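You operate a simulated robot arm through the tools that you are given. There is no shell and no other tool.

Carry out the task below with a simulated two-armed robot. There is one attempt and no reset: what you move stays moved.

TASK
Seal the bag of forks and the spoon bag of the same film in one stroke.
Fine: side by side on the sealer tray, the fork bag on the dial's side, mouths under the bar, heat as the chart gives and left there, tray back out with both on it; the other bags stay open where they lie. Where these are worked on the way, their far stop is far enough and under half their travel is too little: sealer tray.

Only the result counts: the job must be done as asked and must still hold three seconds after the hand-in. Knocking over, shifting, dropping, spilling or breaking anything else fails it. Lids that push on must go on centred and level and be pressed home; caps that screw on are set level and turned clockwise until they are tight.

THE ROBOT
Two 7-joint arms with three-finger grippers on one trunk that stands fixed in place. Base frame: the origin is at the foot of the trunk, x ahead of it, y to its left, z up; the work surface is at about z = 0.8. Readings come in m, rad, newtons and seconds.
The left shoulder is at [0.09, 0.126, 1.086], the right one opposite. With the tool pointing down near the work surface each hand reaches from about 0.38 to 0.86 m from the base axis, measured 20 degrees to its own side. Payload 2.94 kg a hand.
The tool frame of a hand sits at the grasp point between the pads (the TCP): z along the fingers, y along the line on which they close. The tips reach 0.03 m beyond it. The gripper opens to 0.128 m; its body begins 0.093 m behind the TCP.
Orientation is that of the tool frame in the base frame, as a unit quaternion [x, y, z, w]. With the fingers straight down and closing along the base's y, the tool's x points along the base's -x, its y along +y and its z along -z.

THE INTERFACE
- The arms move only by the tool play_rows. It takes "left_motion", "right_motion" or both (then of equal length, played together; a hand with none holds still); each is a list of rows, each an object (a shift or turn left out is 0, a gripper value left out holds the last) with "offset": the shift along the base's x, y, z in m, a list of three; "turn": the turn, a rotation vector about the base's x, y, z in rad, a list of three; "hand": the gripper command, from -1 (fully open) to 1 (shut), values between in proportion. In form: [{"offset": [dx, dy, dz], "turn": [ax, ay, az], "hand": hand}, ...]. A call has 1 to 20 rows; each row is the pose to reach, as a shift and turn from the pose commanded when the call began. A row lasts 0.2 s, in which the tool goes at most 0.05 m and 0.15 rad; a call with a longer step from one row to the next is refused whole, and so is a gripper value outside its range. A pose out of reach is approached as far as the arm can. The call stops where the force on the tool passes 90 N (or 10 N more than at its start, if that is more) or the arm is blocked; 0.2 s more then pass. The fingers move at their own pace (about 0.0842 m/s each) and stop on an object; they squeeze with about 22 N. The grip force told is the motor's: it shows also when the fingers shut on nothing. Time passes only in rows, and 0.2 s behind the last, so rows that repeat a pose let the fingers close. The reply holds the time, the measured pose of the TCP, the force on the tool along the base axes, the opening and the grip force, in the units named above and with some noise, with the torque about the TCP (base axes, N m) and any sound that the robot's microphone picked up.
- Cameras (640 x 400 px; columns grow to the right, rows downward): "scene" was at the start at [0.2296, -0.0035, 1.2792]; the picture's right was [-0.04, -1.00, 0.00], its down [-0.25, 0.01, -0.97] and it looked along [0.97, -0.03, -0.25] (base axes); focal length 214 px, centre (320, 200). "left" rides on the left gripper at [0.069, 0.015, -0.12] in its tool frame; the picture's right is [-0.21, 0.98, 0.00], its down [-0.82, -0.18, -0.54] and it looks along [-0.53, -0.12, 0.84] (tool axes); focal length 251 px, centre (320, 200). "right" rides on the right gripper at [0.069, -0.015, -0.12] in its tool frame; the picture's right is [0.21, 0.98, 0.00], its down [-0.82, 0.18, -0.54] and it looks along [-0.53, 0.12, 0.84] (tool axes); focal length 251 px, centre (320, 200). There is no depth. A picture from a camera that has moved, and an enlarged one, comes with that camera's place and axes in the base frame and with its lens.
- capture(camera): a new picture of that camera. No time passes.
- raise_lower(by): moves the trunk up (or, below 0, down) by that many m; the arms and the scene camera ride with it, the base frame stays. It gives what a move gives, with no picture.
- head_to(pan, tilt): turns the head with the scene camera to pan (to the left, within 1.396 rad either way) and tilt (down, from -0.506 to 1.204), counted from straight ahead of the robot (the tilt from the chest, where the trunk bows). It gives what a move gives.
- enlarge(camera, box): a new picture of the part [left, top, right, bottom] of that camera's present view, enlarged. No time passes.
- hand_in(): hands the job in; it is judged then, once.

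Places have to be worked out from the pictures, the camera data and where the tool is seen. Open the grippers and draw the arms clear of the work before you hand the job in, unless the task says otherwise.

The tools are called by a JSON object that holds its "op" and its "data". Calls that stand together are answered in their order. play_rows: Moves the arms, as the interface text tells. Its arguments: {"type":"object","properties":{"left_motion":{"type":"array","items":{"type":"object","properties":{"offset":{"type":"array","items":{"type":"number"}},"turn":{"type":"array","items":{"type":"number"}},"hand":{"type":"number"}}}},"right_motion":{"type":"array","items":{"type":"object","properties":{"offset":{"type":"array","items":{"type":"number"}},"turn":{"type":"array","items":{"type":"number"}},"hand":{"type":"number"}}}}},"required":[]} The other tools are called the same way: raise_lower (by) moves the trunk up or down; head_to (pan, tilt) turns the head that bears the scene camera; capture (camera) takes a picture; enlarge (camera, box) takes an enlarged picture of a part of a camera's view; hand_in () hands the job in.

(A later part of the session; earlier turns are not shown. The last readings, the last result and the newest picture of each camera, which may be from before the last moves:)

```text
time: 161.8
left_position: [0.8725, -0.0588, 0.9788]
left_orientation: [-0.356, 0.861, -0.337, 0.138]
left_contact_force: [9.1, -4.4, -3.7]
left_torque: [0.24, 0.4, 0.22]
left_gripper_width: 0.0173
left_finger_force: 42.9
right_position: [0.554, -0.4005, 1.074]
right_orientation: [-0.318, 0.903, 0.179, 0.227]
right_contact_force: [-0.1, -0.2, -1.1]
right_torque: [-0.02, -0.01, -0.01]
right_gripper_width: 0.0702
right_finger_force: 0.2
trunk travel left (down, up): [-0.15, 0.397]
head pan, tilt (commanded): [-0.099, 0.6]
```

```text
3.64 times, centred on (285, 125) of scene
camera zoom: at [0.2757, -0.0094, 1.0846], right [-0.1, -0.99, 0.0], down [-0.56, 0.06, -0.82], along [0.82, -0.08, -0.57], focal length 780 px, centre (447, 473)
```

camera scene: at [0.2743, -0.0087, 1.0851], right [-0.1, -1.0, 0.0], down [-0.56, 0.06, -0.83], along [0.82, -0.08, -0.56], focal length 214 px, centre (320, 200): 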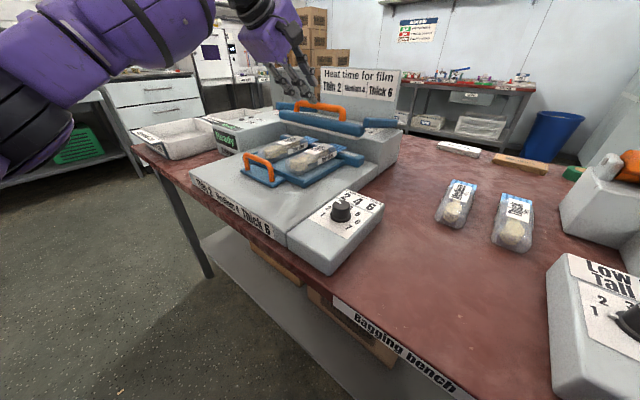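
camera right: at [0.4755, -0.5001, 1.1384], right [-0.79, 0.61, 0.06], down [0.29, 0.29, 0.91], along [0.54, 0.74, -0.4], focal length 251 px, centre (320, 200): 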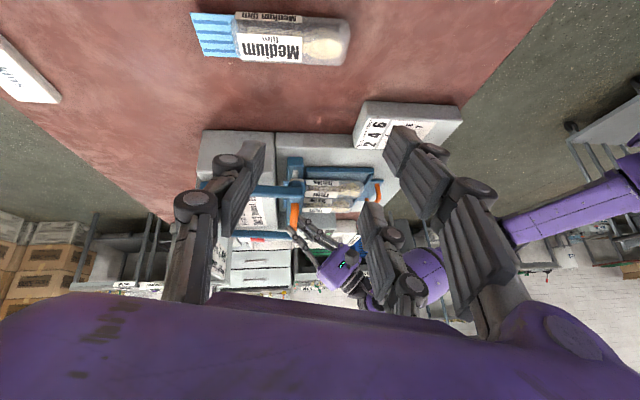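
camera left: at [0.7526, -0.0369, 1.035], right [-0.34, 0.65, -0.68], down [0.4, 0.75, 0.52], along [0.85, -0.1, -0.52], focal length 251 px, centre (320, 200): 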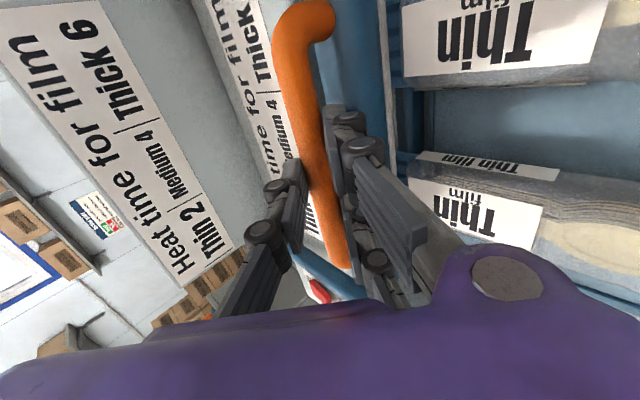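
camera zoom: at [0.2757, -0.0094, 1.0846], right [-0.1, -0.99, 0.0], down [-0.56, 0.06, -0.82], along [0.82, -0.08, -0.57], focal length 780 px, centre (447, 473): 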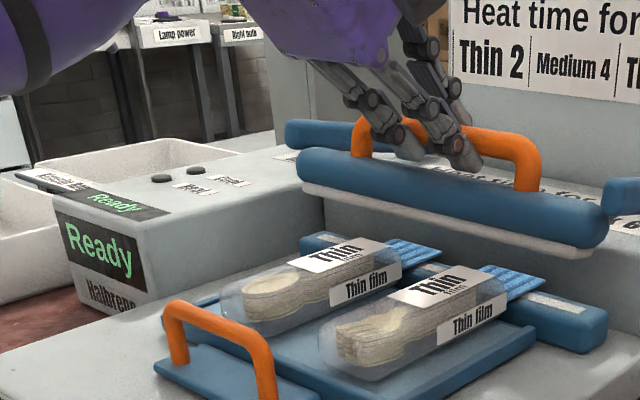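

Bar is up again, bags undisturbed. I use the side camera once more to measure where the bag bodies end relative to the bar.

{"op": "enlarge", "data": {"camera": "right", "box": [265, 140, 385, 220]}}

```text
5.00 times, centred on (325, 180) of right
camera zoom: at [0.4811, -0.5017, 1.1351], right [-0.79, 0.61, 0.06], down [0.29, 0.29, 0.91], along [0.54, 0.74, -0.4], focal length 1257 px, centre (295, 300)
```

zoom: 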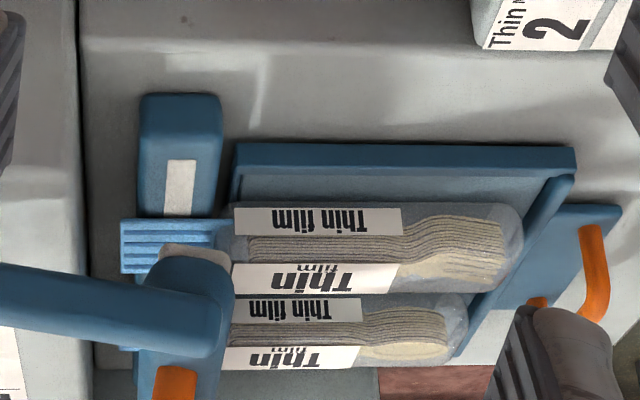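

The bags have ≈1 cm of room back to the front rim and need it. I let go of the press handle and back out the way I came.

{"op": "play_rows", "data": {"left_motion": [{"offset": [0, 0, 0], "hand": 0.6}, {"offset": [0, 0, 0], "hand": 0.45}, {"offset": [-0.0048, 0.0048, 0.0073], "hand": 0.4}, {"offset": [-0.0145, 0.0145, 0.022]}, {"offset": [-0.0289, 0.0289, 0.0439]}, {"offset": [-0.0434, 0.0434, 0.06]}]}}

{"op": "enlarge", "data": {"camera": "scene", "box": [200, 70, 370, 180]}}

```text
time: 163.2
left_position: [0.8281, -0.0148, 1.0441]
left_orientation: [-0.356, 0.86, -0.337, 0.141]
left_contact_force: [0.5, 0.2, -0.7]
left_torque: [0.01, 0.0, 0.0]
left_gripper_width: 0.0384
left_finger_force: 0.1
right_position: [0.5527, -0.3994, 1.0753]
right_orientation: [-0.319, 0.903, 0.179, 0.227]
right_contact_force: [-0.1, -0.1, -0.4]
right_torque: [-0.01, 0.0, 0.01]
right_gripper_width: 0.0704
right_finger_force: 0.1
trunk travel left (down, up): [-0.15, 0.397]
head pan, tilt (commanded): [-0.099, 0.6]
```

```text
3.64 times, centred on (285, 125) of scene
camera zoom: at [0.274, -0.0087, 1.0852], right [-0.1, -1.0, 0.0], down [-0.56, 0.06, -0.83], along [0.82, -0.08, -0.56], focal length 780 px, centre (447, 473)
```

zoom: 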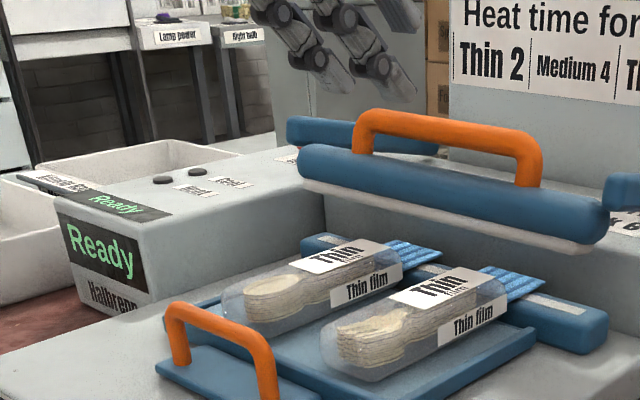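

Bar stays open. I straighten the hand and return above the tray handle.

{"op": "play_rows", "data": {"left_motion": [{"offset": [-0.02, 0.018, 0.01], "turn": [0.09, 0.09, 0]}, {"offset": [-0.04, 0.036, 0.01], "turn": [0.19, 0.19, 0]}, {"offset": [-0.06, 0.054, 0.01], "turn": [0.29, 0.29, 0]}, {"offset": [-0.08, 0.072, 0.0], "turn": [0.39, 0.39, 0]}, {"offset": [-0.0946, 0.0844, 0.0], "turn": [0.48, 0.48, 0]}, {"offset": [-0.1046, 0.0934, 0.0], "turn": [0.53, 0.53, 0]}, {"offset": [-0.1046, 0.0934, 0.0], "turn": [0.53, 0.53, 0]}]}}

{"op": "capture", "data": {"camera": "left"}}

```text
time: 164.8
left_position: [0.7244, 0.0791, 1.0421]
left_orientation: [-0.382, 0.924, 0.001, 0.0]
left_contact_force: [0.1, 0.6, 0.2]
left_torque: [0.02, 0.01, -0.01]
left_gripper_width: 0.0385
left_finger_force: 0.0
right_position: [0.5531, -0.3999, 1.0752]
right_orientation: [-0.318, 0.903, 0.178, 0.229]
right_contact_force: [-0.5, -0.1, 0.4]
right_torque: [0.0, 0.0, -0.02]
right_gripper_width: 0.0703
right_finger_force: 0.0
trunk travel left (down, up): [-0.15, 0.397]
head pan, tilt (commanded): [-0.099, 0.6]
```

```text
taken
camera left: at [0.6649, 0.0409, 1.1628], right [-0.54, 0.84, 0.0], down [0.71, 0.45, 0.54], along [0.45, 0.29, -0.84], focal length 251 px, centre (320, 200)
```

left: 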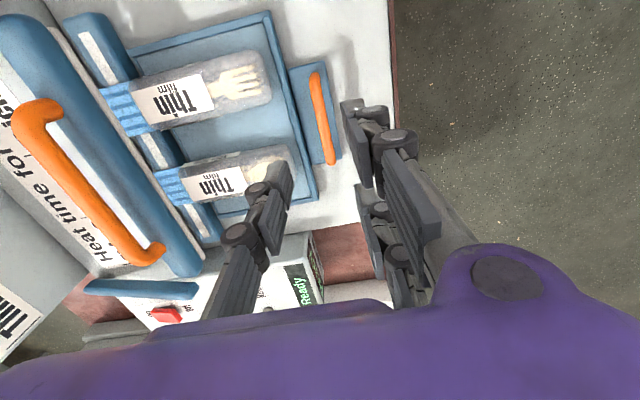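

Descend on the tray handle, grip, and pull the tray out.

{"op": "play_rows", "data": {"left_motion": [{"offset": [-0.0005, 0.0, -0.045], "hand": 0.35}, {"offset": [-0.0005, 0.0, -0.09]}, {"offset": [-0.0005, 0.0, -0.13]}, {"offset": [-0.0005, 0.0, -0.147]}, {"offset": [-0.0005, 0.0, -0.147], "hand": 0.6}, {"offset": [-0.0005, 0.0, -0.147], "hand": 0.9}, {"offset": [-0.0005, 0.0, -0.147], "hand": 0.9}, {"offset": [-0.0005, 0.0, -0.147], "hand": 0.9}, {"offset": [-0.004, 0.004, -0.147]}, {"offset": [-0.01, 0.01, -0.147]}, {"offset": [-0.016, 0.016, -0.147]}, {"offset": [-0.022, 0.022, -0.147]}, {"offset": [-0.028, 0.028, -0.147]}, {"offset": [-0.034, 0.034, -0.147]}, {"offset": [-0.04, 0.04, -0.147]}, {"offset": [-0.045, 0.045, -0.147]}, {"offset": [-0.05, 0.05, -0.147]}, {"offset": [-0.05, 0.05, -0.147]}]}}

{"op": "enlarge", "data": {"camera": "scene", "box": [190, 90, 350, 230]}}

```text
time: 168.6
left_position: [0.6755, 0.1295, 0.8946]
left_orientation: [-0.382, 0.924, 0.001, 0.0]
left_contact_force: [3.2, 0.0, -4.1]
left_torque: [0.54, 0.61, -1.15]
left_gripper_width: 0.0111
left_finger_force: 38.0
right_position: [0.5545, -0.3995, 1.0758]
right_orientation: [-0.318, 0.903, 0.179, 0.227]
right_contact_force: [-0.3, -1.1, 0.5]
right_torque: [-0.01, 0.0, 0.01]
right_gripper_width: 0.0705
right_finger_force: 0.1
trunk travel left (down, up): [-0.15, 0.397]
head pan, tilt (commanded): [-0.099, 0.6]
```

```text
2.86 times, centred on (270, 160) of scene
camera zoom: at [0.2749, -0.0088, 1.085], right [-0.1, -1.0, 0.0], down [-0.56, 0.06, -0.82], along [0.82, -0.08, -0.57], focal length 613 px, centre (463, 314)
```

zoom: 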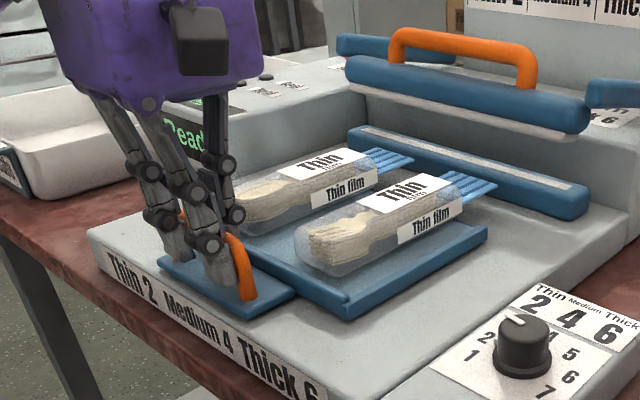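

Tray is out with both bags aboard. I release, lift, and turn the hand to re-grip the spoon bag and slide it back to the rim.

{"op": "play_rows", "data": {"left_motion": [{"offset": [0, 0, 0], "hand": 0.6}, {"offset": [0, 0, 0], "hand": 0.35}, {"offset": [0, 0, 0.02]}, {"offset": [0, 0, 0.06]}, {"offset": [0, 0, 0.1]}, {"offset": [0.005, 0, 0.12], "turn": [0, 0, 0.12], "hand": 0.0}, {"offset": [0.01, 0, 0.12], "turn": [0, 0, 0.26]}, {"offset": [0.015, 0, 0.12], "turn": [0, 0, 0.4]}, {"offset": [0.02, 0, 0.12], "turn": [0, 0, 0.54]}, {"offset": [0.025, 0, 0.12], "turn": [0, 0, 0.68]}, {"offset": [0.03, 0, 0.12], "turn": [0, 0, 0.82]}, {"offset": [0.035, 0, 0.12], "turn": [0, 0, 0.96]}, {"offset": [0.04, 0, 0.12], "turn": [0, 0, 1.1]}, {"offset": [0.05, -0.005, 0.12], "turn": [0, 0, 1.24]}, {"offset": [0.065, -0.01, 0.12], "turn": [0, 0, 1.38]}, {"offset": [0.08, -0.02, 0.12], "turn": [0, 0, 1.5]}, {"offset": [0.1, -0.03, 0.11], "turn": [0, 0, 1.571]}, {"offset": [0.1073, -0.032, 0.09], "turn": [0, 0, 1.571], "hand": -0.03}, {"offset": [0.1073, -0.032, 0.07], "turn": [0, 0, 1.571], "hand": -0.03}]}}

{"op": "capture", "data": {"camera": "left"}}

```text
time: 172.6
left_position: [0.7823, 0.0978, 0.965]
left_orientation: [0.924, -0.383, 0.0, 0.0]
left_contact_force: [0.7, 0.3, -0.1]
left_torque: [0.05, 0.06, -0.02]
left_gripper_width: 0.0658
left_finger_force: 0.0
right_position: [0.5523, -0.3996, 1.075]
right_orientation: [-0.318, 0.903, 0.178, 0.228]
right_contact_force: [0.3, 0.1, -0.6]
right_torque: [0.03, -0.01, 0.02]
right_gripper_width: 0.0705
right_finger_force: 0.2
trunk travel left (down, up): [-0.15, 0.397]
head pan, tilt (commanded): [-0.099, 0.6]
```

```text
taken
camera left: at [0.8208, 0.0382, 1.0847], right [-0.84, -0.54, 0.0], down [-0.45, 0.71, 0.54], along [-0.29, 0.45, -0.84], focal length 251 px, centre (320, 200)
```

left: 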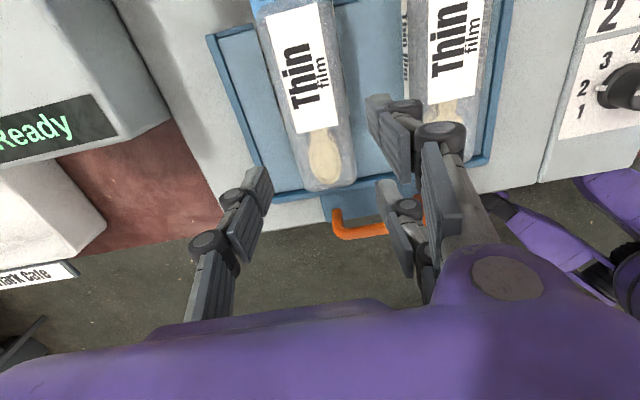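

Aligned over the spoon bag. I descend and grip it.

{"op": "play_rows", "data": {"left_motion": [{"offset": [0, 0, -0.03]}, {"offset": [0, 0, -0.055]}, {"offset": [0, 0, -0.0685]}, {"offset": [0, 0, -0.0685], "hand": 0.25}, {"offset": [0, 0, -0.0685], "hand": 0.5}, {"offset": [0, 0, -0.0685], "hand": 0.5}, {"offset": [0, 0, -0.0685], "hand": 0.5}]}}

{"op": "play_rows", "data": {"left_motion": [{"offset": [-0.0014, 0.0014, 0]}, {"offset": [-0.0028, 0.0028, 0]}, {"offset": [-0.0042, 0.0042, 0]}, {"offset": [-0.0042, 0.0042, 0]}]}}

```text
time: 174.2
left_position: [0.7816, 0.0975, 0.8967]
left_orientation: [0.924, -0.384, 0.0, 0.001]
left_contact_force: [-1.0, -0.7, 0.1]
left_torque: [0.0, 0.03, 0.04]
left_gripper_width: 0.0531
left_finger_force: 22.3
right_position: [0.5529, -0.4012, 1.0755]
right_orientation: [-0.318, 0.903, 0.178, 0.227]
right_contact_force: [0.3, 0.5, -0.9]
right_torque: [0.0, 0.01, 0.01]
right_gripper_width: 0.0706
right_finger_force: 0.0
trunk travel left (down, up): [-0.15, 0.397]
head pan, tilt (commanded): [-0.099, 0.6]
```

```text
time: 175.2
left_position: [0.7787, 0.1001, 0.8972]
left_orientation: [0.923, -0.384, 0.0, 0.002]
left_contact_force: [0.7, 0.0, 1.1]
left_torque: [-0.02, 0.03, 0.0]
left_gripper_width: 0.0531
left_finger_force: 22.7
right_position: [0.5543, -0.3997, 1.0756]
right_orientation: [-0.318, 0.903, 0.179, 0.228]
right_contact_force: [-1.4, -0.8, 0.2]
right_torque: [0.0, 0.01, -0.02]
right_gripper_width: 0.0704
right_finger_force: 0.0
trunk travel left (down, up): [-0.15, 0.397]
head pan, tilt (commanded): [-0.099, 0.6]
```

No resistance yet; I continue back 2 mm at a time until it meets the rim.

{"op": "play_rows", "data": {"left_motion": [{"offset": [-0.0014, 0.0014, 0]}, {"offset": [-0.0021, 0.0021, 0]}, {"offset": [-0.0021, 0.0021, 0]}]}}

{"op": "play_rows", "data": {"left_motion": [{"offset": [-0.0007, 0.0007, 0]}, {"offset": [-0.0014, 0.0014, 0]}, {"offset": [-0.0014, 0.0014, 0]}]}}

{"op": "enlarge", "data": {"camera": "left", "box": [180, 0, 560, 280]}}

```text
time: 175.9
left_position: [0.7762, 0.1036, 0.8975]
left_orientation: [0.923, -0.384, 0.0, 0.001]
left_contact_force: [6.7, -3.2, 1.4]
left_torque: [-0.09, -0.17, 0.0]
left_gripper_width: 0.053
left_finger_force: 22.2
right_position: [0.5545, -0.4006, 1.0746]
right_orientation: [-0.319, 0.902, 0.179, 0.228]
right_contact_force: [0.3, 0.3, -0.7]
right_torque: [0.0, -0.04, 0.0]
right_gripper_width: 0.0704
right_finger_force: 0.0
trunk travel left (down, up): [-0.15, 0.397]
head pan, tilt (commanded): [-0.099, 0.6]
```

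```text
time: 176.8
left_position: [0.7753, 0.1038, 0.8955]
left_orientation: [0.924, -0.383, 0.0, 0.001]
left_contact_force: [13.6, -7.5, 3.7]
left_torque: [-0.21, -0.41, -0.07]
left_gripper_width: 0.0529
left_finger_force: 22.0
right_position: [0.5544, -0.3997, 1.0739]
right_orientation: [-0.318, 0.903, 0.179, 0.227]
right_contact_force: [0.4, -1.1, 0.9]
right_torque: [-0.01, 0.0, 0.0]
right_gripper_width: 0.0703
right_finger_force: 0.1
trunk travel left (down, up): [-0.15, 0.397]
head pan, tilt (commanded): [-0.099, 0.6]
```

```text
1.43 times, centred on (370, 140) of left
camera zoom: at [0.8125, 0.0438, 1.0165], right [-0.84, -0.54, 0.0], down [-0.45, 0.71, 0.54], along [-0.29, 0.46, -0.84], focal length 359 px, centre (249, 286)
```

zoom: 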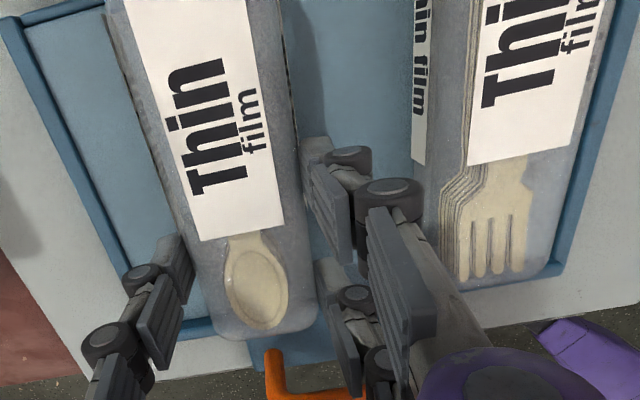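

The spoon bag is now against the rim (15 N), 9 mm further back. I release it and go over to the fork bag with the same hand orientation.

{"op": "play_rows", "data": {"left_motion": [{"offset": [0.0008, -0.0008, 0.0]}, {"offset": [0.0008, -0.0008, 0.0], "hand": 0.2}, {"offset": [0.0008, -0.0008, 0.0], "hand": -0.03}, {"offset": [0.0008, -0.0008, 0.001], "hand": -0.03}, {"offset": [0.0008, -0.0008, 0.02]}, {"offset": [0.0008, -0.0008, 0.05]}, {"offset": [0.0008, -0.0008, 0.08]}, {"offset": [-0.03, -0.035, 0.085]}, {"offset": [-0.06, -0.07, 0.085]}, {"offset": [-0.0628, -0.0781, 0.07]}, {"offset": [-0.0628, -0.0781, 0.07]}]}}

{"op": "capture", "data": {"camera": "left"}}

```text
time: 179.2
left_position: [0.7104, 0.0263, 0.9669]
left_orientation: [0.923, -0.384, 0.0, 0.001]
left_contact_force: [0.1, -0.4, -0.7]
left_torque: [-0.02, 0.0, -0.01]
left_gripper_width: 0.066
left_finger_force: 0.1
right_position: [0.5526, -0.3995, 1.076]
right_orientation: [-0.318, 0.903, 0.178, 0.228]
right_contact_force: [0.0, -0.1, 0.5]
right_torque: [0.0, -0.01, 0.0]
right_gripper_width: 0.0703
right_finger_force: 0.1
trunk travel left (down, up): [-0.15, 0.397]
head pan, tilt (commanded): [-0.099, 0.6]
```

```text
taken
camera left: at [0.7483, -0.0334, 1.0868], right [-0.84, -0.54, 0.0], down [-0.45, 0.71, 0.54], along [-0.29, 0.46, -0.84], focal length 251 px, centre (320, 200)
```

left: 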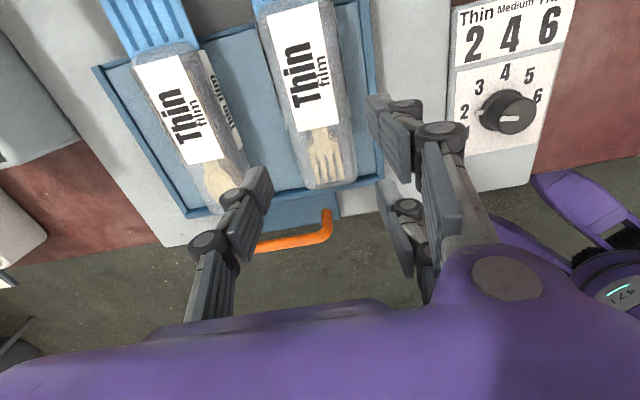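

Centred over the fork bag. I descend, grip and slide it back likewise.

{"op": "play_rows", "data": {"left_motion": [{"offset": [0, 0, -0.03]}, {"offset": [0, 0, -0.055]}, {"offset": [0, 0, -0.0705]}, {"offset": [0, 0, -0.0705], "hand": 0.25}, {"offset": [0, 0, -0.0705], "hand": 0.5}, {"offset": [0, 0, -0.0705], "hand": 0.5}, {"offset": [0, 0, -0.0705], "hand": 0.5}]}}

{"op": "play_rows", "data": {"left_motion": [{"offset": [-0.0014, 0.0014, 0]}, {"offset": [-0.0028, 0.0028, 0]}, {"offset": [-0.0035, 0.0035, 0]}, {"offset": [-0.0035, 0.0035, 0]}]}}

```text
time: 180.8
left_position: [0.7129, 0.0267, 0.8963]
left_orientation: [0.924, -0.383, -0.001, 0.001]
left_contact_force: [0.4, -0.1, 0.4]
left_torque: [0.04, 0.05, 0.02]
left_gripper_width: 0.0531
left_finger_force: 22.3
right_position: [0.5524, -0.3992, 1.0753]
right_orientation: [-0.318, 0.903, 0.178, 0.228]
right_contact_force: [0.1, -0.4, -0.3]
right_torque: [-0.01, 0.04, -0.01]
right_gripper_width: 0.0704
right_finger_force: 0.0
trunk travel left (down, up): [-0.15, 0.397]
head pan, tilt (commanded): [-0.099, 0.6]
```

```text
time: 181.8
left_position: [0.7078, 0.0302, 0.896]
left_orientation: [0.924, -0.384, 0.0, 0.001]
left_contact_force: [0.1, 0.4, -0.2]
left_torque: [0.03, 0.05, 0.02]
left_gripper_width: 0.0531
left_finger_force: 22.1
right_position: [0.5534, -0.3993, 1.0752]
right_orientation: [-0.317, 0.904, 0.177, 0.228]
right_contact_force: [-1.0, 0.1, 0.9]
right_torque: [0.01, 0.02, -0.03]
right_gripper_width: 0.0705
right_finger_force: 0.1
trunk travel left (down, up): [-0.15, 0.397]
head pan, tilt (commanded): [-0.099, 0.6]
```

No resistance yet at 5 mm; continue until the rim is felt.

{"op": "play_rows", "data": {"left_motion": [{"offset": [-0.0014, 0.0014, 0]}, {"offset": [-0.0021, 0.0021, 0]}, {"offset": [-0.0021, 0.0021, 0]}]}}

{"op": "play_rows", "data": {"left_motion": [{"offset": [-0.0007, 0.0007, 0]}, {"offset": [-0.0014, 0.0014, 0]}, {"offset": [-0.0014, 0.0014, 0]}]}}

```text
time: 182.6
left_position: [0.7061, 0.0316, 0.8967]
left_orientation: [0.923, -0.384, 0.001, 0.001]
left_contact_force: [7.9, -6.0, 1.2]
left_torque: [-0.14, -0.22, 0.07]
left_gripper_width: 0.053
left_finger_force: 22.5
right_position: [0.5532, -0.4013, 1.0748]
right_orientation: [-0.318, 0.903, 0.179, 0.226]
right_contact_force: [0.3, 0.4, 0.7]
right_torque: [0.01, 0.0, 0.01]
right_gripper_width: 0.0703
right_finger_force: 0.1
trunk travel left (down, up): [-0.15, 0.397]
head pan, tilt (commanded): [-0.099, 0.6]
```

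```text
time: 183.3
left_position: [0.7061, 0.0323, 0.8956]
left_orientation: [0.924, -0.383, 0.0, 0.001]
left_contact_force: [11.5, -10.8, 2.2]
left_torque: [-0.32, -0.38, 0.02]
left_gripper_width: 0.0528
left_finger_force: 22.0
right_position: [0.5536, -0.4016, 1.0744]
right_orientation: [-0.318, 0.903, 0.178, 0.227]
right_contact_force: [0.5, 0.7, -0.1]
right_torque: [0.01, -0.01, -0.02]
right_gripper_width: 0.0704
right_finger_force: 0.1
trunk travel left (down, up): [-0.15, 0.397]
head pan, tilt (commanded): [-0.099, 0.6]
```

Fork bag is against the rim too (≈16 N, 9 mm back). I release and lift, turning back for the tray handle.

{"op": "play_rows", "data": {"left_motion": [{"offset": [0.0008, -0.0008, 0.0]}, {"offset": [0.0008, -0.0008, 0.0], "hand": 0.2}, {"offset": [0.0008, -0.0008, 0.0], "hand": -0.03}, {"offset": [0.0008, -0.0008, 0.001], "hand": -0.03}, {"offset": [0.0008, -0.0008, 0.02]}, {"offset": [0.0, 0.0, 0.06]}, {"offset": [0.0, 0.0, 0.1]}, {"offset": [-0.01, 0.02, 0.12], "turn": [0, 0, -0.12]}, {"offset": [-0.02, 0.04, 0.12], "turn": [0, 0, -0.26]}, {"offset": [-0.03, 0.06, 0.12], "turn": [0, 0, -0.4]}, {"offset": [-0.032, 0.08, 0.12], "turn": [0, 0, -0.54]}, {"offset": [-0.032, 0.097, 0.12], "turn": [0, 0, -0.68]}, {"offset": [-0.032, 0.097, 0.12], "turn": [0, 0, -0.82]}, {"offset": [-0.032, 0.097, 0.12], "turn": [0, 0, -0.96]}, {"offset": [-0.032, 0.097, 0.12], "turn": [0, 0, -1.1]}, {"offset": [-0.032, 0.097, 0.12], "turn": [0, 0, -1.24]}, {"offset": [-0.032, 0.097, 0.12], "turn": [0, 0, -1.38]}, {"offset": [-0.032, 0.097, 0.12], "turn": [0, 0, -1.5]}, {"offset": [-0.032, 0.097, 0.12], "turn": [0, 0, -1.571], "hand": 0.3}]}}

{"op": "capture", "data": {"camera": "left"}}

{"op": "enlarge", "data": {"camera": "scene", "box": [190, 90, 350, 230]}}

```text
time: 187.3
left_position: [0.6734, 0.1317, 1.016]
left_orientation: [-0.382, 0.924, 0.001, 0.0]
left_contact_force: [-0.6, -0.9, 0.0]
left_torque: [0.0, -0.01, 0.0]
left_gripper_width: 0.0447
left_finger_force: 0.2
right_position: [0.5533, -0.3993, 1.0749]
right_orientation: [-0.318, 0.903, 0.179, 0.227]
right_contact_force: [-0.3, 0.3, -0.3]
right_torque: [0.0, -0.01, 0.0]
right_gripper_width: 0.0704
right_finger_force: 0.1
trunk travel left (down, up): [-0.15, 0.397]
head pan, tilt (commanded): [-0.099, 0.6]
```

```text
taken
camera left: at [0.6124, 0.0921, 1.1363], right [-0.54, 0.84, 0.0], down [0.71, 0.45, 0.54], along [0.46, 0.29, -0.84], focal length 251 px, centre (320, 200)
```

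left: 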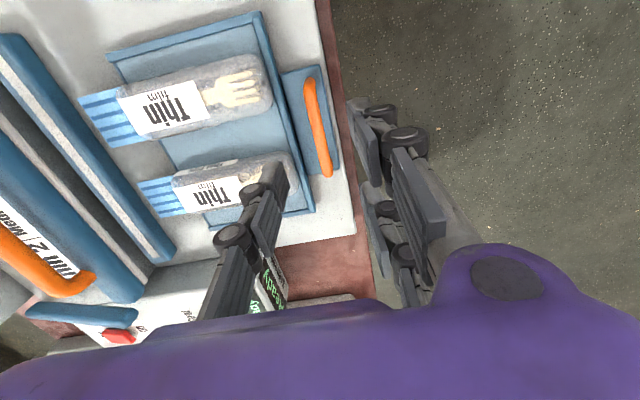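

```text
2.86 times, centred on (270, 160) of scene
camera zoom: at [0.2743, -0.0089, 1.0851], right [-0.1, -1.0, 0.0], down [-0.56, 0.06, -0.83], along [0.82, -0.08, -0.56], focal length 613 px, centre (463, 314)
```

zoom: 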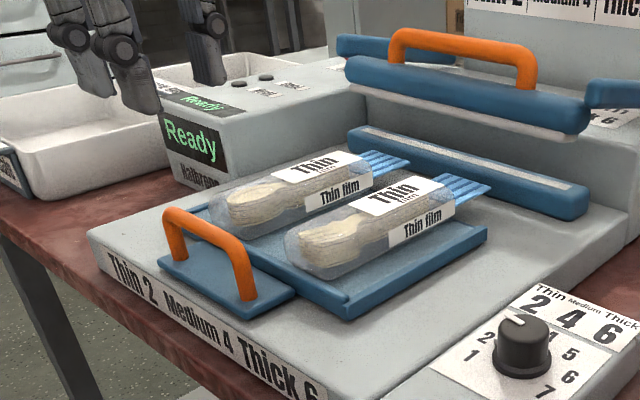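

Both bags now sit flush at the front rim. I grip the tray handle again and push in.

{"op": "play_rows", "data": {"left_motion": [{"offset": [0.0, -0.0025, -0.04]}, {"offset": [0.0, -0.0025, -0.08]}, {"offset": [0.0, -0.0025, -0.11]}, {"offset": [0.0, -0.0025, -0.121]}, {"offset": [0.0, -0.0025, -0.121], "hand": 0.6}, {"offset": [0.0, -0.0025, -0.121], "hand": 0.9}, {"offset": [0.0, -0.0025, -0.121], "hand": 0.9}, {"offset": [0.0, -0.0025, -0.121], "hand": 0.9}]}}

{"op": "play_rows", "data": {"left_motion": [{"offset": [0.0035, -0.0035, 0]}, {"offset": [0.0085, -0.0085, 0]}, {"offset": [0.0135, -0.0135, 0]}, {"offset": [0.0185, -0.0185, 0]}, {"offset": [0.0235, -0.0235, 0]}, {"offset": [0.0285, -0.0285, 0]}, {"offset": [0.0335, -0.0335, 0]}, {"offset": [0.0385, -0.0385, 0]}, {"offset": [0.0425, -0.0425, 0]}, {"offset": [0.0455, -0.0455, 0]}, {"offset": [0.0475, -0.0475, 0]}, {"offset": [0.0475, -0.0475, 0]}]}}

{"op": "enlarge", "data": {"camera": "scene", "box": [190, 90, 350, 230]}}

```text
time: 189.2
left_position: [0.6729, 0.1281, 0.8954]
left_orientation: [-0.382, 0.924, 0.001, 0.0]
left_contact_force: [6.9, -3.4, -0.4]
left_torque: [0.59, 0.23, -0.89]
left_gripper_width: 0.0107
left_finger_force: 38.4
right_position: [0.5527, -0.4006, 1.0749]
right_orientation: [-0.319, 0.903, 0.179, 0.227]
right_contact_force: [0.5, 0.0, -0.3]
right_torque: [-0.02, 0.01, -0.04]
right_gripper_width: 0.0703
right_finger_force: 0.1
trunk travel left (down, up): [-0.15, 0.397]
head pan, tilt (commanded): [-0.099, 0.6]
```

```text
time: 191.8
left_position: [0.7195, 0.0821, 0.896]
left_orientation: [-0.382, 0.924, 0.001, 0.0]
left_contact_force: [3.4, 4.5, 7.2]
left_torque: [0.49, 0.68, -1.11]
left_gripper_width: 0.0112
left_finger_force: 38.1
right_position: [0.5549, -0.3996, 1.0751]
right_orientation: [-0.319, 0.903, 0.178, 0.226]
right_contact_force: [-0.1, -0.1, 0.0]
right_torque: [-0.01, -0.01, -0.02]
right_gripper_width: 0.0705
right_finger_force: 0.0
trunk travel left (down, up): [-0.15, 0.397]
head pan, tilt (commanded): [-0.099, 0.6]
```

```text
2.86 times, centred on (270, 160) of scene
camera zoom: at [0.274, -0.0086, 1.0852], right [-0.1, -1.0, 0.0], down [-0.56, 0.06, -0.83], along [0.82, -0.08, -0.56], focal length 613 px, centre (463, 314)
```

zoom: 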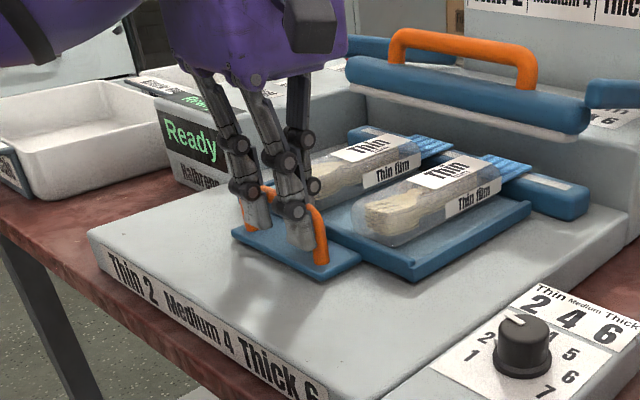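

Nearly in. Last few millimetres to the far stop, in small steps.

{"op": "play_rows", "data": {"left_motion": [{"offset": [0.0015, -0.0015, 0]}, {"offset": [0.003, -0.003, 0]}, {"offset": [0.0045, -0.0045, 0]}, {"offset": [0.0045, -0.0045, 0]}]}}

{"op": "enlarge", "data": {"camera": "right", "box": [265, 140, 385, 220]}}

```text
time: 192.8
left_position: [0.7234, 0.0772, 0.8952]
left_orientation: [-0.382, 0.924, 0.001, -0.001]
left_contact_force: [-10.1, 15.6, 4.7]
left_torque: [1.0, 0.35, -1.18]
left_gripper_width: 0.0109
left_finger_force: 37.9
right_position: [0.5522, -0.3982, 1.0763]
right_orientation: [-0.319, 0.902, 0.178, 0.229]
right_contact_force: [-0.1, 0.3, 0.4]
right_torque: [-0.01, 0.0, 0.04]
right_gripper_width: 0.0705
right_finger_force: 0.0
trunk travel left (down, up): [-0.15, 0.397]
head pan, tilt (commanded): [-0.099, 0.6]
```

```text
5.00 times, centred on (325, 180) of right
camera zoom: at [0.4782, -0.4997, 1.1374], right [-0.79, 0.61, 0.06], down [0.29, 0.29, 0.91], along [0.54, 0.74, -0.4], focal length 1257 px, centre (295, 300)
```

zoom: 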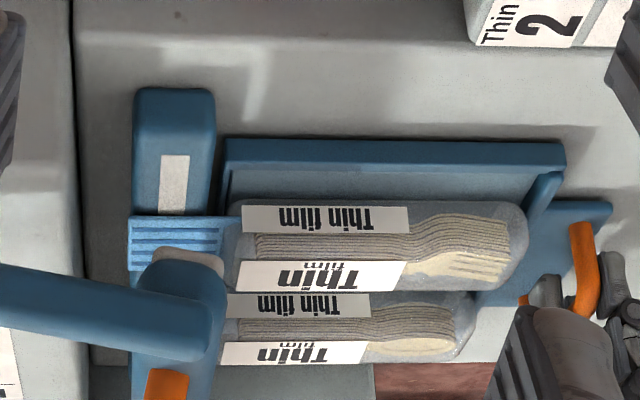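

At the stop (18 N). The bodies now clear the pad by ~8 mm while the mouths cover the strip. I release the handle, lift, and go to the press handle again as before.

{"op": "play_rows", "data": {"left_motion": [{"offset": [-0.001, 0.001, 0], "hand": 0.7}, {"offset": [-0.001, 0.001, 0], "hand": 0.4}, {"offset": [-0.001, 0.001, 0], "hand": 0.35}, {"offset": [-0.001, 0.001, 0.02]}, {"offset": [-0.001, 0.001, 0.06]}, {"offset": [-0.001, 0.001, 0.1]}, {"offset": [-0.001, 0.001, 0.14]}]}}

{"op": "play_rows", "data": {"left_motion": [{"offset": [0.0212, -0.0212, 0.0], "turn": [-0.1, -0.1, 0], "hand": 0.45}, {"offset": [0.0424, -0.0424, 0.0], "turn": [-0.2, -0.2, 0]}, {"offset": [0.0636, -0.0636, 0.0], "turn": [-0.3, -0.3, 0]}, {"offset": [0.0849, -0.0849, 0.0], "turn": [-0.4, -0.4, 0]}, {"offset": [0.107, -0.098, 0.0], "turn": [-0.5, -0.5, 0]}, {"offset": [0.1193, -0.1065, -0.005], "turn": [-0.53, -0.53, 0]}, {"offset": [0.1193, -0.1065, -0.009], "turn": [-0.53, -0.53, 0]}]}}

{"op": "capture", "data": {"camera": "left"}}

```text
time: 194.3
left_position: [0.7226, 0.0777, 1.0374]
left_orientation: [-0.382, 0.924, 0.001, 0.0]
left_contact_force: [0.1, -0.8, 0.1]
left_torque: [0.02, -0.02, 0.02]
left_gripper_width: 0.0415
left_finger_force: 0.0
right_position: [0.5518, -0.3989, 1.0755]
right_orientation: [-0.32, 0.902, 0.179, 0.228]
right_contact_force: [0.2, 0.7, -0.9]
right_torque: [0.02, -0.03, -0.05]
right_gripper_width: 0.0701
right_finger_force: 0.1
trunk travel left (down, up): [-0.15, 0.397]
head pan, tilt (commanded): [-0.099, 0.6]
```

```text
time: 195.9
left_position: [0.843, -0.0286, 1.027]
left_orientation: [-0.355, 0.86, -0.337, 0.142]
left_contact_force: [0.3, 0.1, 0.2]
left_torque: [0.04, 0.02, -0.01]
left_gripper_width: 0.0352
left_finger_force: 0.0
right_position: [0.5523, -0.3997, 1.0753]
right_orientation: [-0.318, 0.903, 0.178, 0.228]
right_contact_force: [-0.2, 1.0, -0.2]
right_torque: [0.0, 0.03, 0.0]
right_gripper_width: 0.0705
right_finger_force: 0.0
trunk travel left (down, up): [-0.15, 0.397]
head pan, tilt (commanded): [-0.099, 0.6]
```

```text
taken
camera left: at [0.728, -0.0127, 1.1039], right [-0.35, 0.66, -0.66], down [0.41, 0.75, 0.52], along [0.84, -0.09, -0.54], focal length 251 px, centre (320, 200)
```

left: 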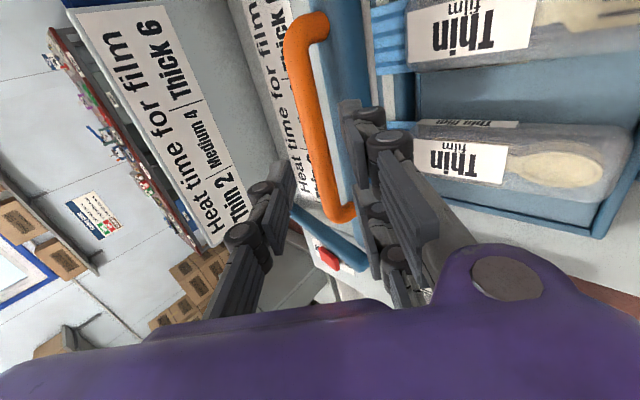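

Same standoff. Advance onto the handle and grip.

{"op": "play_rows", "data": {"left_motion": [{"offset": [0.0096, -0.0096, -0.0146]}, {"offset": [0.0193, -0.0193, -0.0293]}, {"offset": [0.0265, -0.0265, -0.0402]}, {"offset": [0.0289, -0.0289, -0.0439]}, {"offset": [0.0289, -0.0289, -0.0439], "hand": 0.7}, {"offset": [0.0289, -0.0289, -0.0439], "hand": 0.9}, {"offset": [0.0289, -0.0289, -0.0439], "hand": 0.9}]}}

{"op": "play_rows", "data": {"left_motion": [{"offset": [-0.001, 0.001, -0.004]}, {"offset": [-0.002, 0.002, -0.008]}, {"offset": [-0.003, 0.003, -0.012]}, {"offset": [-0.003, 0.003, -0.012]}]}}

{"op": "play_rows", "data": {"left_motion": [{"offset": [-0.0007, 0.0007, -0.003]}, {"offset": [-0.0014, 0.0014, -0.006]}, {"offset": [-0.002, 0.002, -0.009]}, {"offset": [-0.002, 0.002, -0.009]}]}}

{"op": "enlarge", "data": {"camera": "scene", "box": [200, 70, 370, 180]}}

```text
time: 197.6
left_position: [0.871, -0.0575, 0.9818]
left_orientation: [-0.356, 0.86, -0.338, 0.141]
left_contact_force: [-4.4, 5.2, 5.8]
left_torque: [-0.28, 0.13, 0.37]
left_gripper_width: 0.0178
left_finger_force: 43.0
right_position: [0.5521, -0.3988, 1.0757]
right_orientation: [-0.319, 0.903, 0.178, 0.227]
right_contact_force: [-0.1, -0.3, 0.3]
right_torque: [-0.01, 0.02, 0.04]
right_gripper_width: 0.0704
right_finger_force: 0.2
trunk travel left (down, up): [-0.15, 0.397]
head pan, tilt (commanded): [-0.099, 0.6]
```

```text
time: 198.6
left_position: [0.8688, -0.0559, 0.97]
left_orientation: [-0.356, 0.86, -0.338, 0.141]
left_contact_force: [6.5, -3.0, 4.5]
left_torque: [-0.48, -0.33, 0.33]
left_gripper_width: 0.0176
left_finger_force: 42.5
right_position: [0.5543, -0.4009, 1.0754]
right_orientation: [-0.318, 0.903, 0.178, 0.227]
right_contact_force: [0.7, -0.5, -0.4]
right_torque: [0.02, -0.03, 0.0]
right_gripper_width: 0.0704
right_finger_force: 0.1
trunk travel left (down, up): [-0.15, 0.397]
head pan, tilt (commanded): [-0.099, 0.6]
```

```text
time: 199.6
left_position: [0.8677, -0.0535, 0.9598]
left_orientation: [-0.356, 0.86, -0.337, 0.139]
left_contact_force: [12.5, -7.2, 4.6]
left_torque: [-0.68, -0.26, 0.24]
left_gripper_width: 0.0176
left_finger_force: 42.5
right_position: [0.5536, -0.4004, 1.0752]
right_orientation: [-0.318, 0.903, 0.179, 0.227]
right_contact_force: [-0.9, -0.6, 0.6]
right_torque: [-0.03, -0.02, 0.01]
right_gripper_width: 0.0703
right_finger_force: 0.0
trunk travel left (down, up): [-0.15, 0.397]
head pan, tilt (commanded): [-0.099, 0.6]
```

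```text
3.64 times, centred on (285, 125) of scene
camera zoom: at [0.275, -0.0095, 1.0849], right [-0.1, -1.0, 0.0], down [-0.56, 0.06, -0.82], along [0.82, -0.08, -0.57], focal length 780 px, centre (447, 473)
```

zoom: 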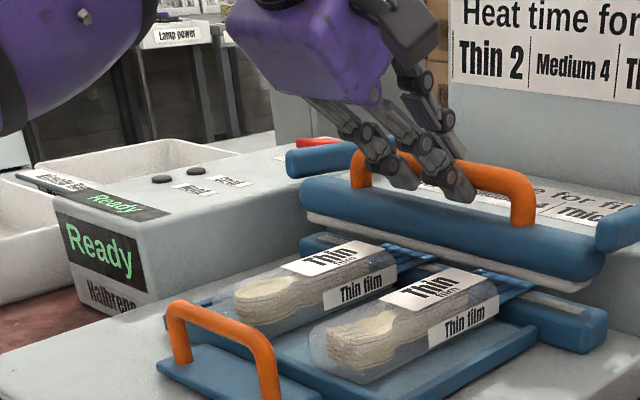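

The earlier obstruction is gone (only ~5 N at the same height). I keep pressing down.

{"op": "play_rows", "data": {"left_motion": [{"offset": [0.0005, -0.0005, -0.003]}, {"offset": [0.0005, -0.0005, -0.006]}, {"offset": [0.0003, -0.0003, -0.009]}, {"offset": [0.0003, -0.0003, -0.009]}]}}

{"op": "enlarge", "data": {"camera": "scene", "box": [200, 70, 370, 180]}}

```text
time: 200.6
left_position: [0.8659, -0.0538, 0.9518]
left_orientation: [-0.356, 0.86, -0.337, 0.14]
left_contact_force: [-5.6, 1.6, -1.8]
left_torque: [-0.14, 0.53, 0.13]
left_gripper_width: 0.0178
left_finger_force: 43.1
right_position: [0.5519, -0.3998, 1.0752]
right_orientation: [-0.319, 0.903, 0.178, 0.227]
right_contact_force: [0.3, 0.0, -0.1]
right_torque: [-0.01, -0.02, 0.03]
right_gripper_width: 0.0706
right_finger_force: 0.1
trunk travel left (down, up): [-0.15, 0.397]
head pan, tilt (commanded): [-0.099, 0.6]
```

```text
3.64 times, centred on (285, 125) of scene
camera zoom: at [0.274, -0.0087, 1.0851], right [-0.1, -1.0, 0.0], down [-0.56, 0.06, -0.83], along [0.82, -0.08, -0.56], focal length 780 px, centre (447, 473)
```

zoom: 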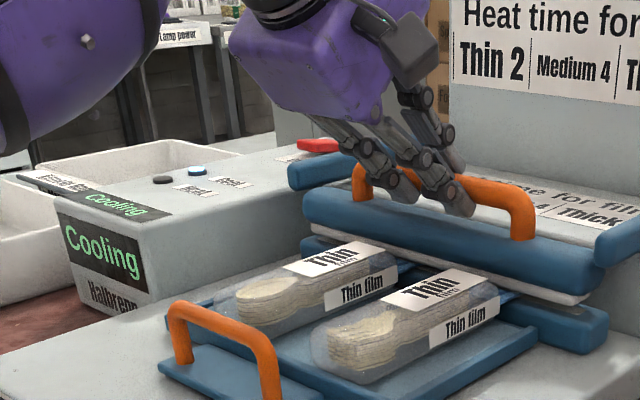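

The display now reads "Cooling" with the Cool lamp lit – the heat phase has run. I keep the bar held down and wait for the cooling to finish.

{"op": "play_rows", "data": {"left_motion": [{"offset": [0.0, 0.0, -0.002]}, {"offset": [0.0, 0.0, -0.002]}, {"offset": [0.0, 0.0, -0.002]}, {"offset": [0.0, 0.0, -0.002]}, {"offset": [0.0, 0.0, -0.002]}]}}

{"op": "enlarge", "data": {"camera": "scene", "box": [200, 70, 370, 180]}}

```text
time: 201.8
left_position: [0.8659, -0.0531, 0.9523]
left_orientation: [-0.355, 0.86, -0.339, 0.141]
left_contact_force: [-1.7, 0.7, 3.6]
left_torque: [-0.38, 0.31, 0.22]
left_gripper_width: 0.0178
left_finger_force: 43.1
right_position: [0.5517, -0.3998, 1.0757]
right_orientation: [-0.318, 0.903, 0.178, 0.227]
right_contact_force: [-0.5, 0.0, 0.2]
right_torque: [0.0, -0.01, -0.04]
right_gripper_width: 0.0706
right_finger_force: 0.1
trunk travel left (down, up): [-0.15, 0.397]
head pan, tilt (commanded): [-0.099, 0.6]
```

```text
3.64 times, centred on (285, 125) of scene
camera zoom: at [0.2736, -0.0086, 1.0853], right [-0.1, -1.0, 0.0], down [-0.56, 0.06, -0.83], along [0.82, -0.08, -0.56], focal length 780 px, centre (447, 473)
```

zoom: 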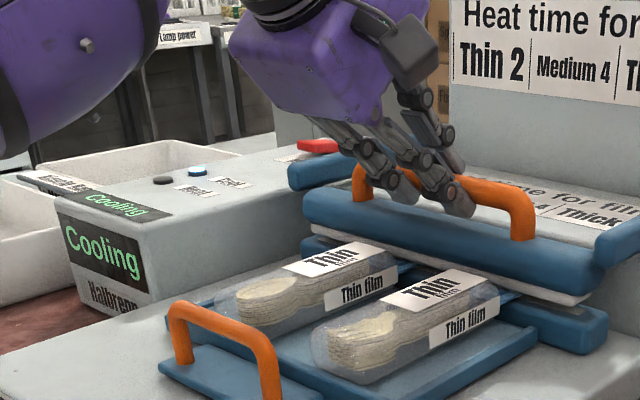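

Still "Cooling". I keep holding still a few more seconds.

{"op": "play_rows", "data": {"left_motion": [{"offset": [0, 0, 0]}, {"offset": [0, 0, 0]}, {"offset": [0, 0, 0]}, {"offset": [0, 0, 0]}, {"offset": [0, 0, 0]}, {"offset": [0, 0, 0]}, {"offset": [0, 0, 0]}, {"offset": [0, 0, 0]}, {"offset": [0, 0, 0]}, {"offset": [0, 0, 0]}]}}

{"op": "enlarge", "data": {"camera": "scene", "box": [200, 70, 370, 180]}}

```text
time: 203.9
left_position: [0.8668, -0.0521, 0.9518]
left_orientation: [-0.356, 0.86, -0.338, 0.141]
left_contact_force: [3.7, 1.0, 9.9]
left_torque: [-0.28, 0.01, 0.44]
left_gripper_width: 0.0176
left_finger_force: 43.1
right_position: [0.5525, -0.4008, 1.0757]
right_orientation: [-0.319, 0.902, 0.179, 0.228]
right_contact_force: [0.0, -0.3, 0.1]
right_torque: [0.0, 0.01, 0.01]
right_gripper_width: 0.0703
right_finger_force: 0.1
trunk travel left (down, up): [-0.15, 0.397]
head pan, tilt (commanded): [-0.099, 0.6]
```

```text
3.64 times, centred on (285, 125) of scene
camera zoom: at [0.2736, -0.0086, 1.0853], right [-0.1, -1.0, 0.0], down [-0.56, 0.06, -0.83], along [0.82, -0.08, -0.56], focal length 780 px, centre (447, 473)
```

zoom: 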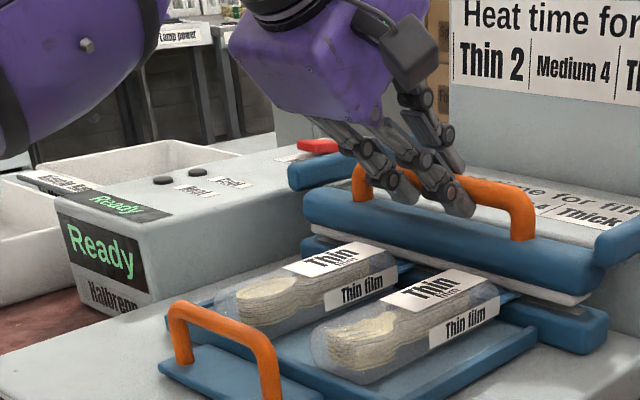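

Back to "Ready": the cycle (heat, cool) is complete. I raise the bar to its open position, following the arc.

{"op": "play_rows", "data": {"left_motion": [{"offset": [0.0003, -0.0003, 0.005]}, {"offset": [0.001, -0.001, 0.012]}, {"offset": [0.002, -0.002, 0.02]}, {"offset": [0.0037, -0.0037, 0.028]}, {"offset": [0.0045, -0.0045, 0.032]}, {"offset": [0.0045, -0.0045, 0.032]}]}}

{"op": "enlarge", "data": {"camera": "scene", "box": [200, 70, 370, 180]}}

{"op": "enlarge", "data": {"camera": "right", "box": [265, 140, 385, 220]}}

```text
time: 205.3
left_position: [0.8721, -0.0584, 0.9813]
left_orientation: [-0.355, 0.861, -0.337, 0.14]
left_contact_force: [0.3, -0.6, -1.2]
left_torque: [0.2, 0.37, 0.36]
left_gripper_width: 0.0171
left_finger_force: 42.8
right_position: [0.5544, -0.4004, 1.0758]
right_orientation: [-0.318, 0.903, 0.178, 0.227]
right_contact_force: [-0.2, 0.2, 0.6]
right_torque: [-0.01, 0.02, -0.01]
right_gripper_width: 0.0702
right_finger_force: 0.3
trunk travel left (down, up): [-0.15, 0.397]
head pan, tilt (commanded): [-0.099, 0.6]
```

```text
3.64 times, centred on (285, 125) of scene
camera zoom: at [0.2745, -0.009, 1.085], right [-0.1, -1.0, 0.0], down [-0.56, 0.06, -0.82], along [0.82, -0.08, -0.57], focal length 780 px, centre (447, 473)
```

zoom: 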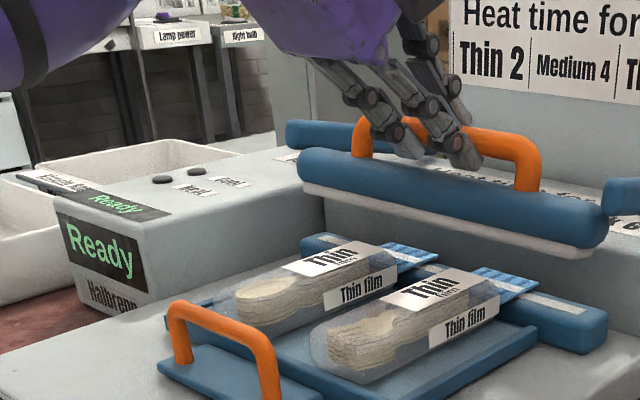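

```text
5.00 times, centred on (325, 180) of right
camera zoom: at [0.4799, -0.5013, 1.136], right [-0.79, 0.61, 0.06], down [0.29, 0.29, 0.91], along [0.54, 0.74, -0.4], focal length 1257 px, centre (295, 300)
```

zoom: 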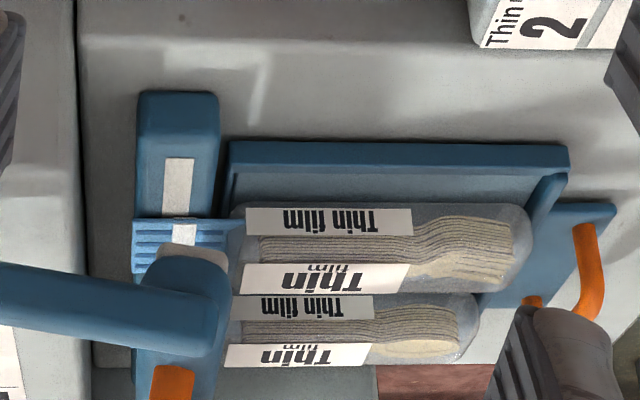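

White seal lines now cross both mouths. I let go of the press handle, back out, and return to the tray handle.

{"op": "play_rows", "data": {"left_motion": [{"offset": [0, 0, 0], "hand": 0.6}, {"offset": [0, 0, 0], "hand": 0.45}, {"offset": [-0.0048, 0.0048, 0.0073], "hand": 0.4}, {"offset": [-0.0145, 0.0145, 0.022]}, {"offset": [-0.0289, 0.0289, 0.0439]}, {"offset": [-0.0434, 0.0434, 0.06]}]}}

{"op": "play_rows", "data": {"left_motion": [{"offset": [-0.02, 0.018, 0.01], "turn": [0.09, 0.09, 0]}, {"offset": [-0.04, 0.036, 0.01], "turn": [0.19, 0.19, 0]}, {"offset": [-0.06, 0.054, 0.01], "turn": [0.29, 0.29, 0]}, {"offset": [-0.08, 0.072, 0.0], "turn": [0.39, 0.39, 0]}, {"offset": [-0.0946, 0.0844, 0.0], "turn": [0.48, 0.48, 0]}, {"offset": [-0.1046, 0.0934, 0.0], "turn": [0.53, 0.53, 0]}, {"offset": [-0.1046, 0.0934, 0.0], "turn": [0.53, 0.53, 0]}]}}

{"op": "capture", "data": {"camera": "left"}}

{"op": "enlarge", "data": {"camera": "scene", "box": [200, 70, 370, 180]}}

```text
time: 206.8
left_position: [0.8281, -0.0133, 1.0424]
left_orientation: [-0.357, 0.86, -0.337, 0.141]
left_contact_force: [0.7, 0.7, -0.3]
left_torque: [-0.01, -0.03, -0.04]
left_gripper_width: 0.0385
left_finger_force: 0.0
right_position: [0.5525, -0.4002, 1.0756]
right_orientation: [-0.319, 0.903, 0.178, 0.227]
right_contact_force: [0.5, 0.8, 0.2]
right_torque: [-0.01, 0.02, 0.0]
right_gripper_width: 0.0705
right_finger_force: 0.1
trunk travel left (down, up): [-0.15, 0.397]
head pan, tilt (commanded): [-0.099, 0.6]
```

```text
time: 208.3
left_position: [0.7224, 0.0789, 1.0426]
left_orientation: [-0.382, 0.924, 0.001, 0.0]
left_contact_force: [-0.6, -0.8, -0.4]
left_torque: [0.02, 0.03, -0.02]
left_gripper_width: 0.0384
left_finger_force: 0.0
right_position: [0.5524, -0.4011, 1.0751]
right_orientation: [-0.318, 0.903, 0.178, 0.228]
right_contact_force: [-0.5, -0.3, 0.4]
right_torque: [0.03, 0.01, 0.01]
right_gripper_width: 0.0706
right_finger_force: 0.0
trunk travel left (down, up): [-0.15, 0.397]
head pan, tilt (commanded): [-0.099, 0.6]
```

```text
taken
camera left: at [0.6637, 0.0401, 1.1628], right [-0.54, 0.84, 0.0], down [0.71, 0.45, 0.54], along [0.45, 0.29, -0.84], focal length 251 px, centre (320, 200)
```

left: 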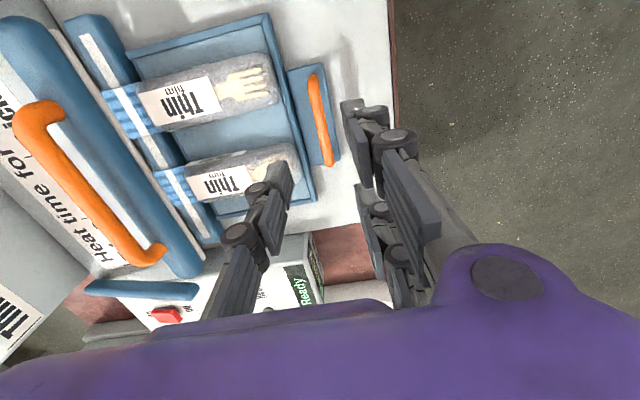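

```text
3.64 times, centred on (285, 125) of scene
camera zoom: at [0.2742, -0.0089, 1.0851], right [-0.1, -1.0, 0.0], down [-0.56, 0.06, -0.83], along [0.82, -0.08, -0.56], focal length 780 px, centre (447, 473)
```

zoom: 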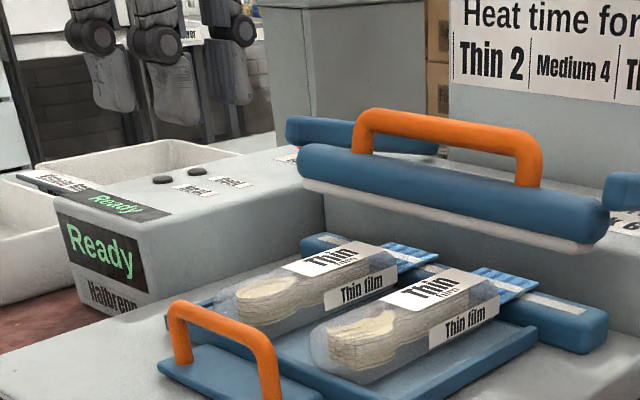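

Both mouths carry white seal lines. I grip the tray handle and pull the tray fully back out.

{"op": "play_rows", "data": {"left_motion": [{"offset": [0.0005, -0.0005, -0.045], "hand": 0.35}, {"offset": [0.0005, -0.0005, -0.09]}, {"offset": [0.0005, -0.0005, -0.13]}, {"offset": [0.0005, -0.0005, -0.1475]}, {"offset": [0.0005, -0.0005, -0.1475], "hand": 0.6}, {"offset": [0.0005, -0.0005, -0.1475], "hand": 0.9}, {"offset": [0.0005, -0.0005, -0.1475], "hand": 0.9}, {"offset": [0.0005, -0.0005, -0.1475], "hand": 0.9}, {"offset": [-0.003, 0.003, -0.1475]}, {"offset": [-0.009, 0.009, -0.1475]}, {"offset": [-0.015, 0.015, -0.1475]}, {"offset": [-0.021, 0.021, -0.1475]}, {"offset": [-0.027, 0.027, -0.1475]}, {"offset": [-0.033, 0.033, -0.1475]}, {"offset": [-0.039, 0.039, -0.1475]}, {"offset": [-0.044, 0.044, -0.1475]}, {"offset": [-0.0485, 0.0485, -0.1475]}, {"offset": [-0.0495, 0.0495, -0.1475]}, {"offset": [-0.0495, 0.0495, -0.1475]}]}}

{"op": "enlarge", "data": {"camera": "scene", "box": [190, 90, 350, 230]}}

```text
time: 212.3
left_position: [0.674, 0.1276, 0.8968]
left_orientation: [-0.382, 0.924, 0.001, -0.001]
left_contact_force: [-3.5, -7.0, -3.4]
left_torque: [0.09, 1.0, -1.0]
left_gripper_width: 0.0111
left_finger_force: 38.2
right_position: [0.5521, -0.4003, 1.0746]
right_orientation: [-0.318, 0.903, 0.178, 0.227]
right_contact_force: [-0.4, -0.5, -0.5]
right_torque: [0.01, 0.0, -0.03]
right_gripper_width: 0.0705
right_finger_force: 0.2
trunk travel left (down, up): [-0.15, 0.397]
head pan, tilt (commanded): [-0.099, 0.6]
```

```text
2.86 times, centred on (270, 160) of scene
camera zoom: at [0.2743, -0.0095, 1.0851], right [-0.1, -1.0, 0.0], down [-0.56, 0.06, -0.83], along [0.82, -0.08, -0.56], focal length 613 px, centre (463, 314)
```

zoom: 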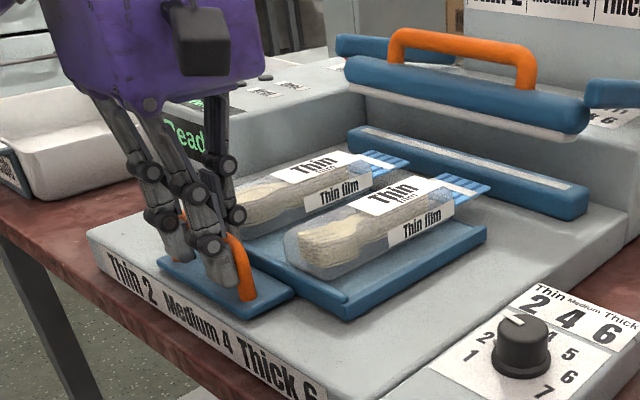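

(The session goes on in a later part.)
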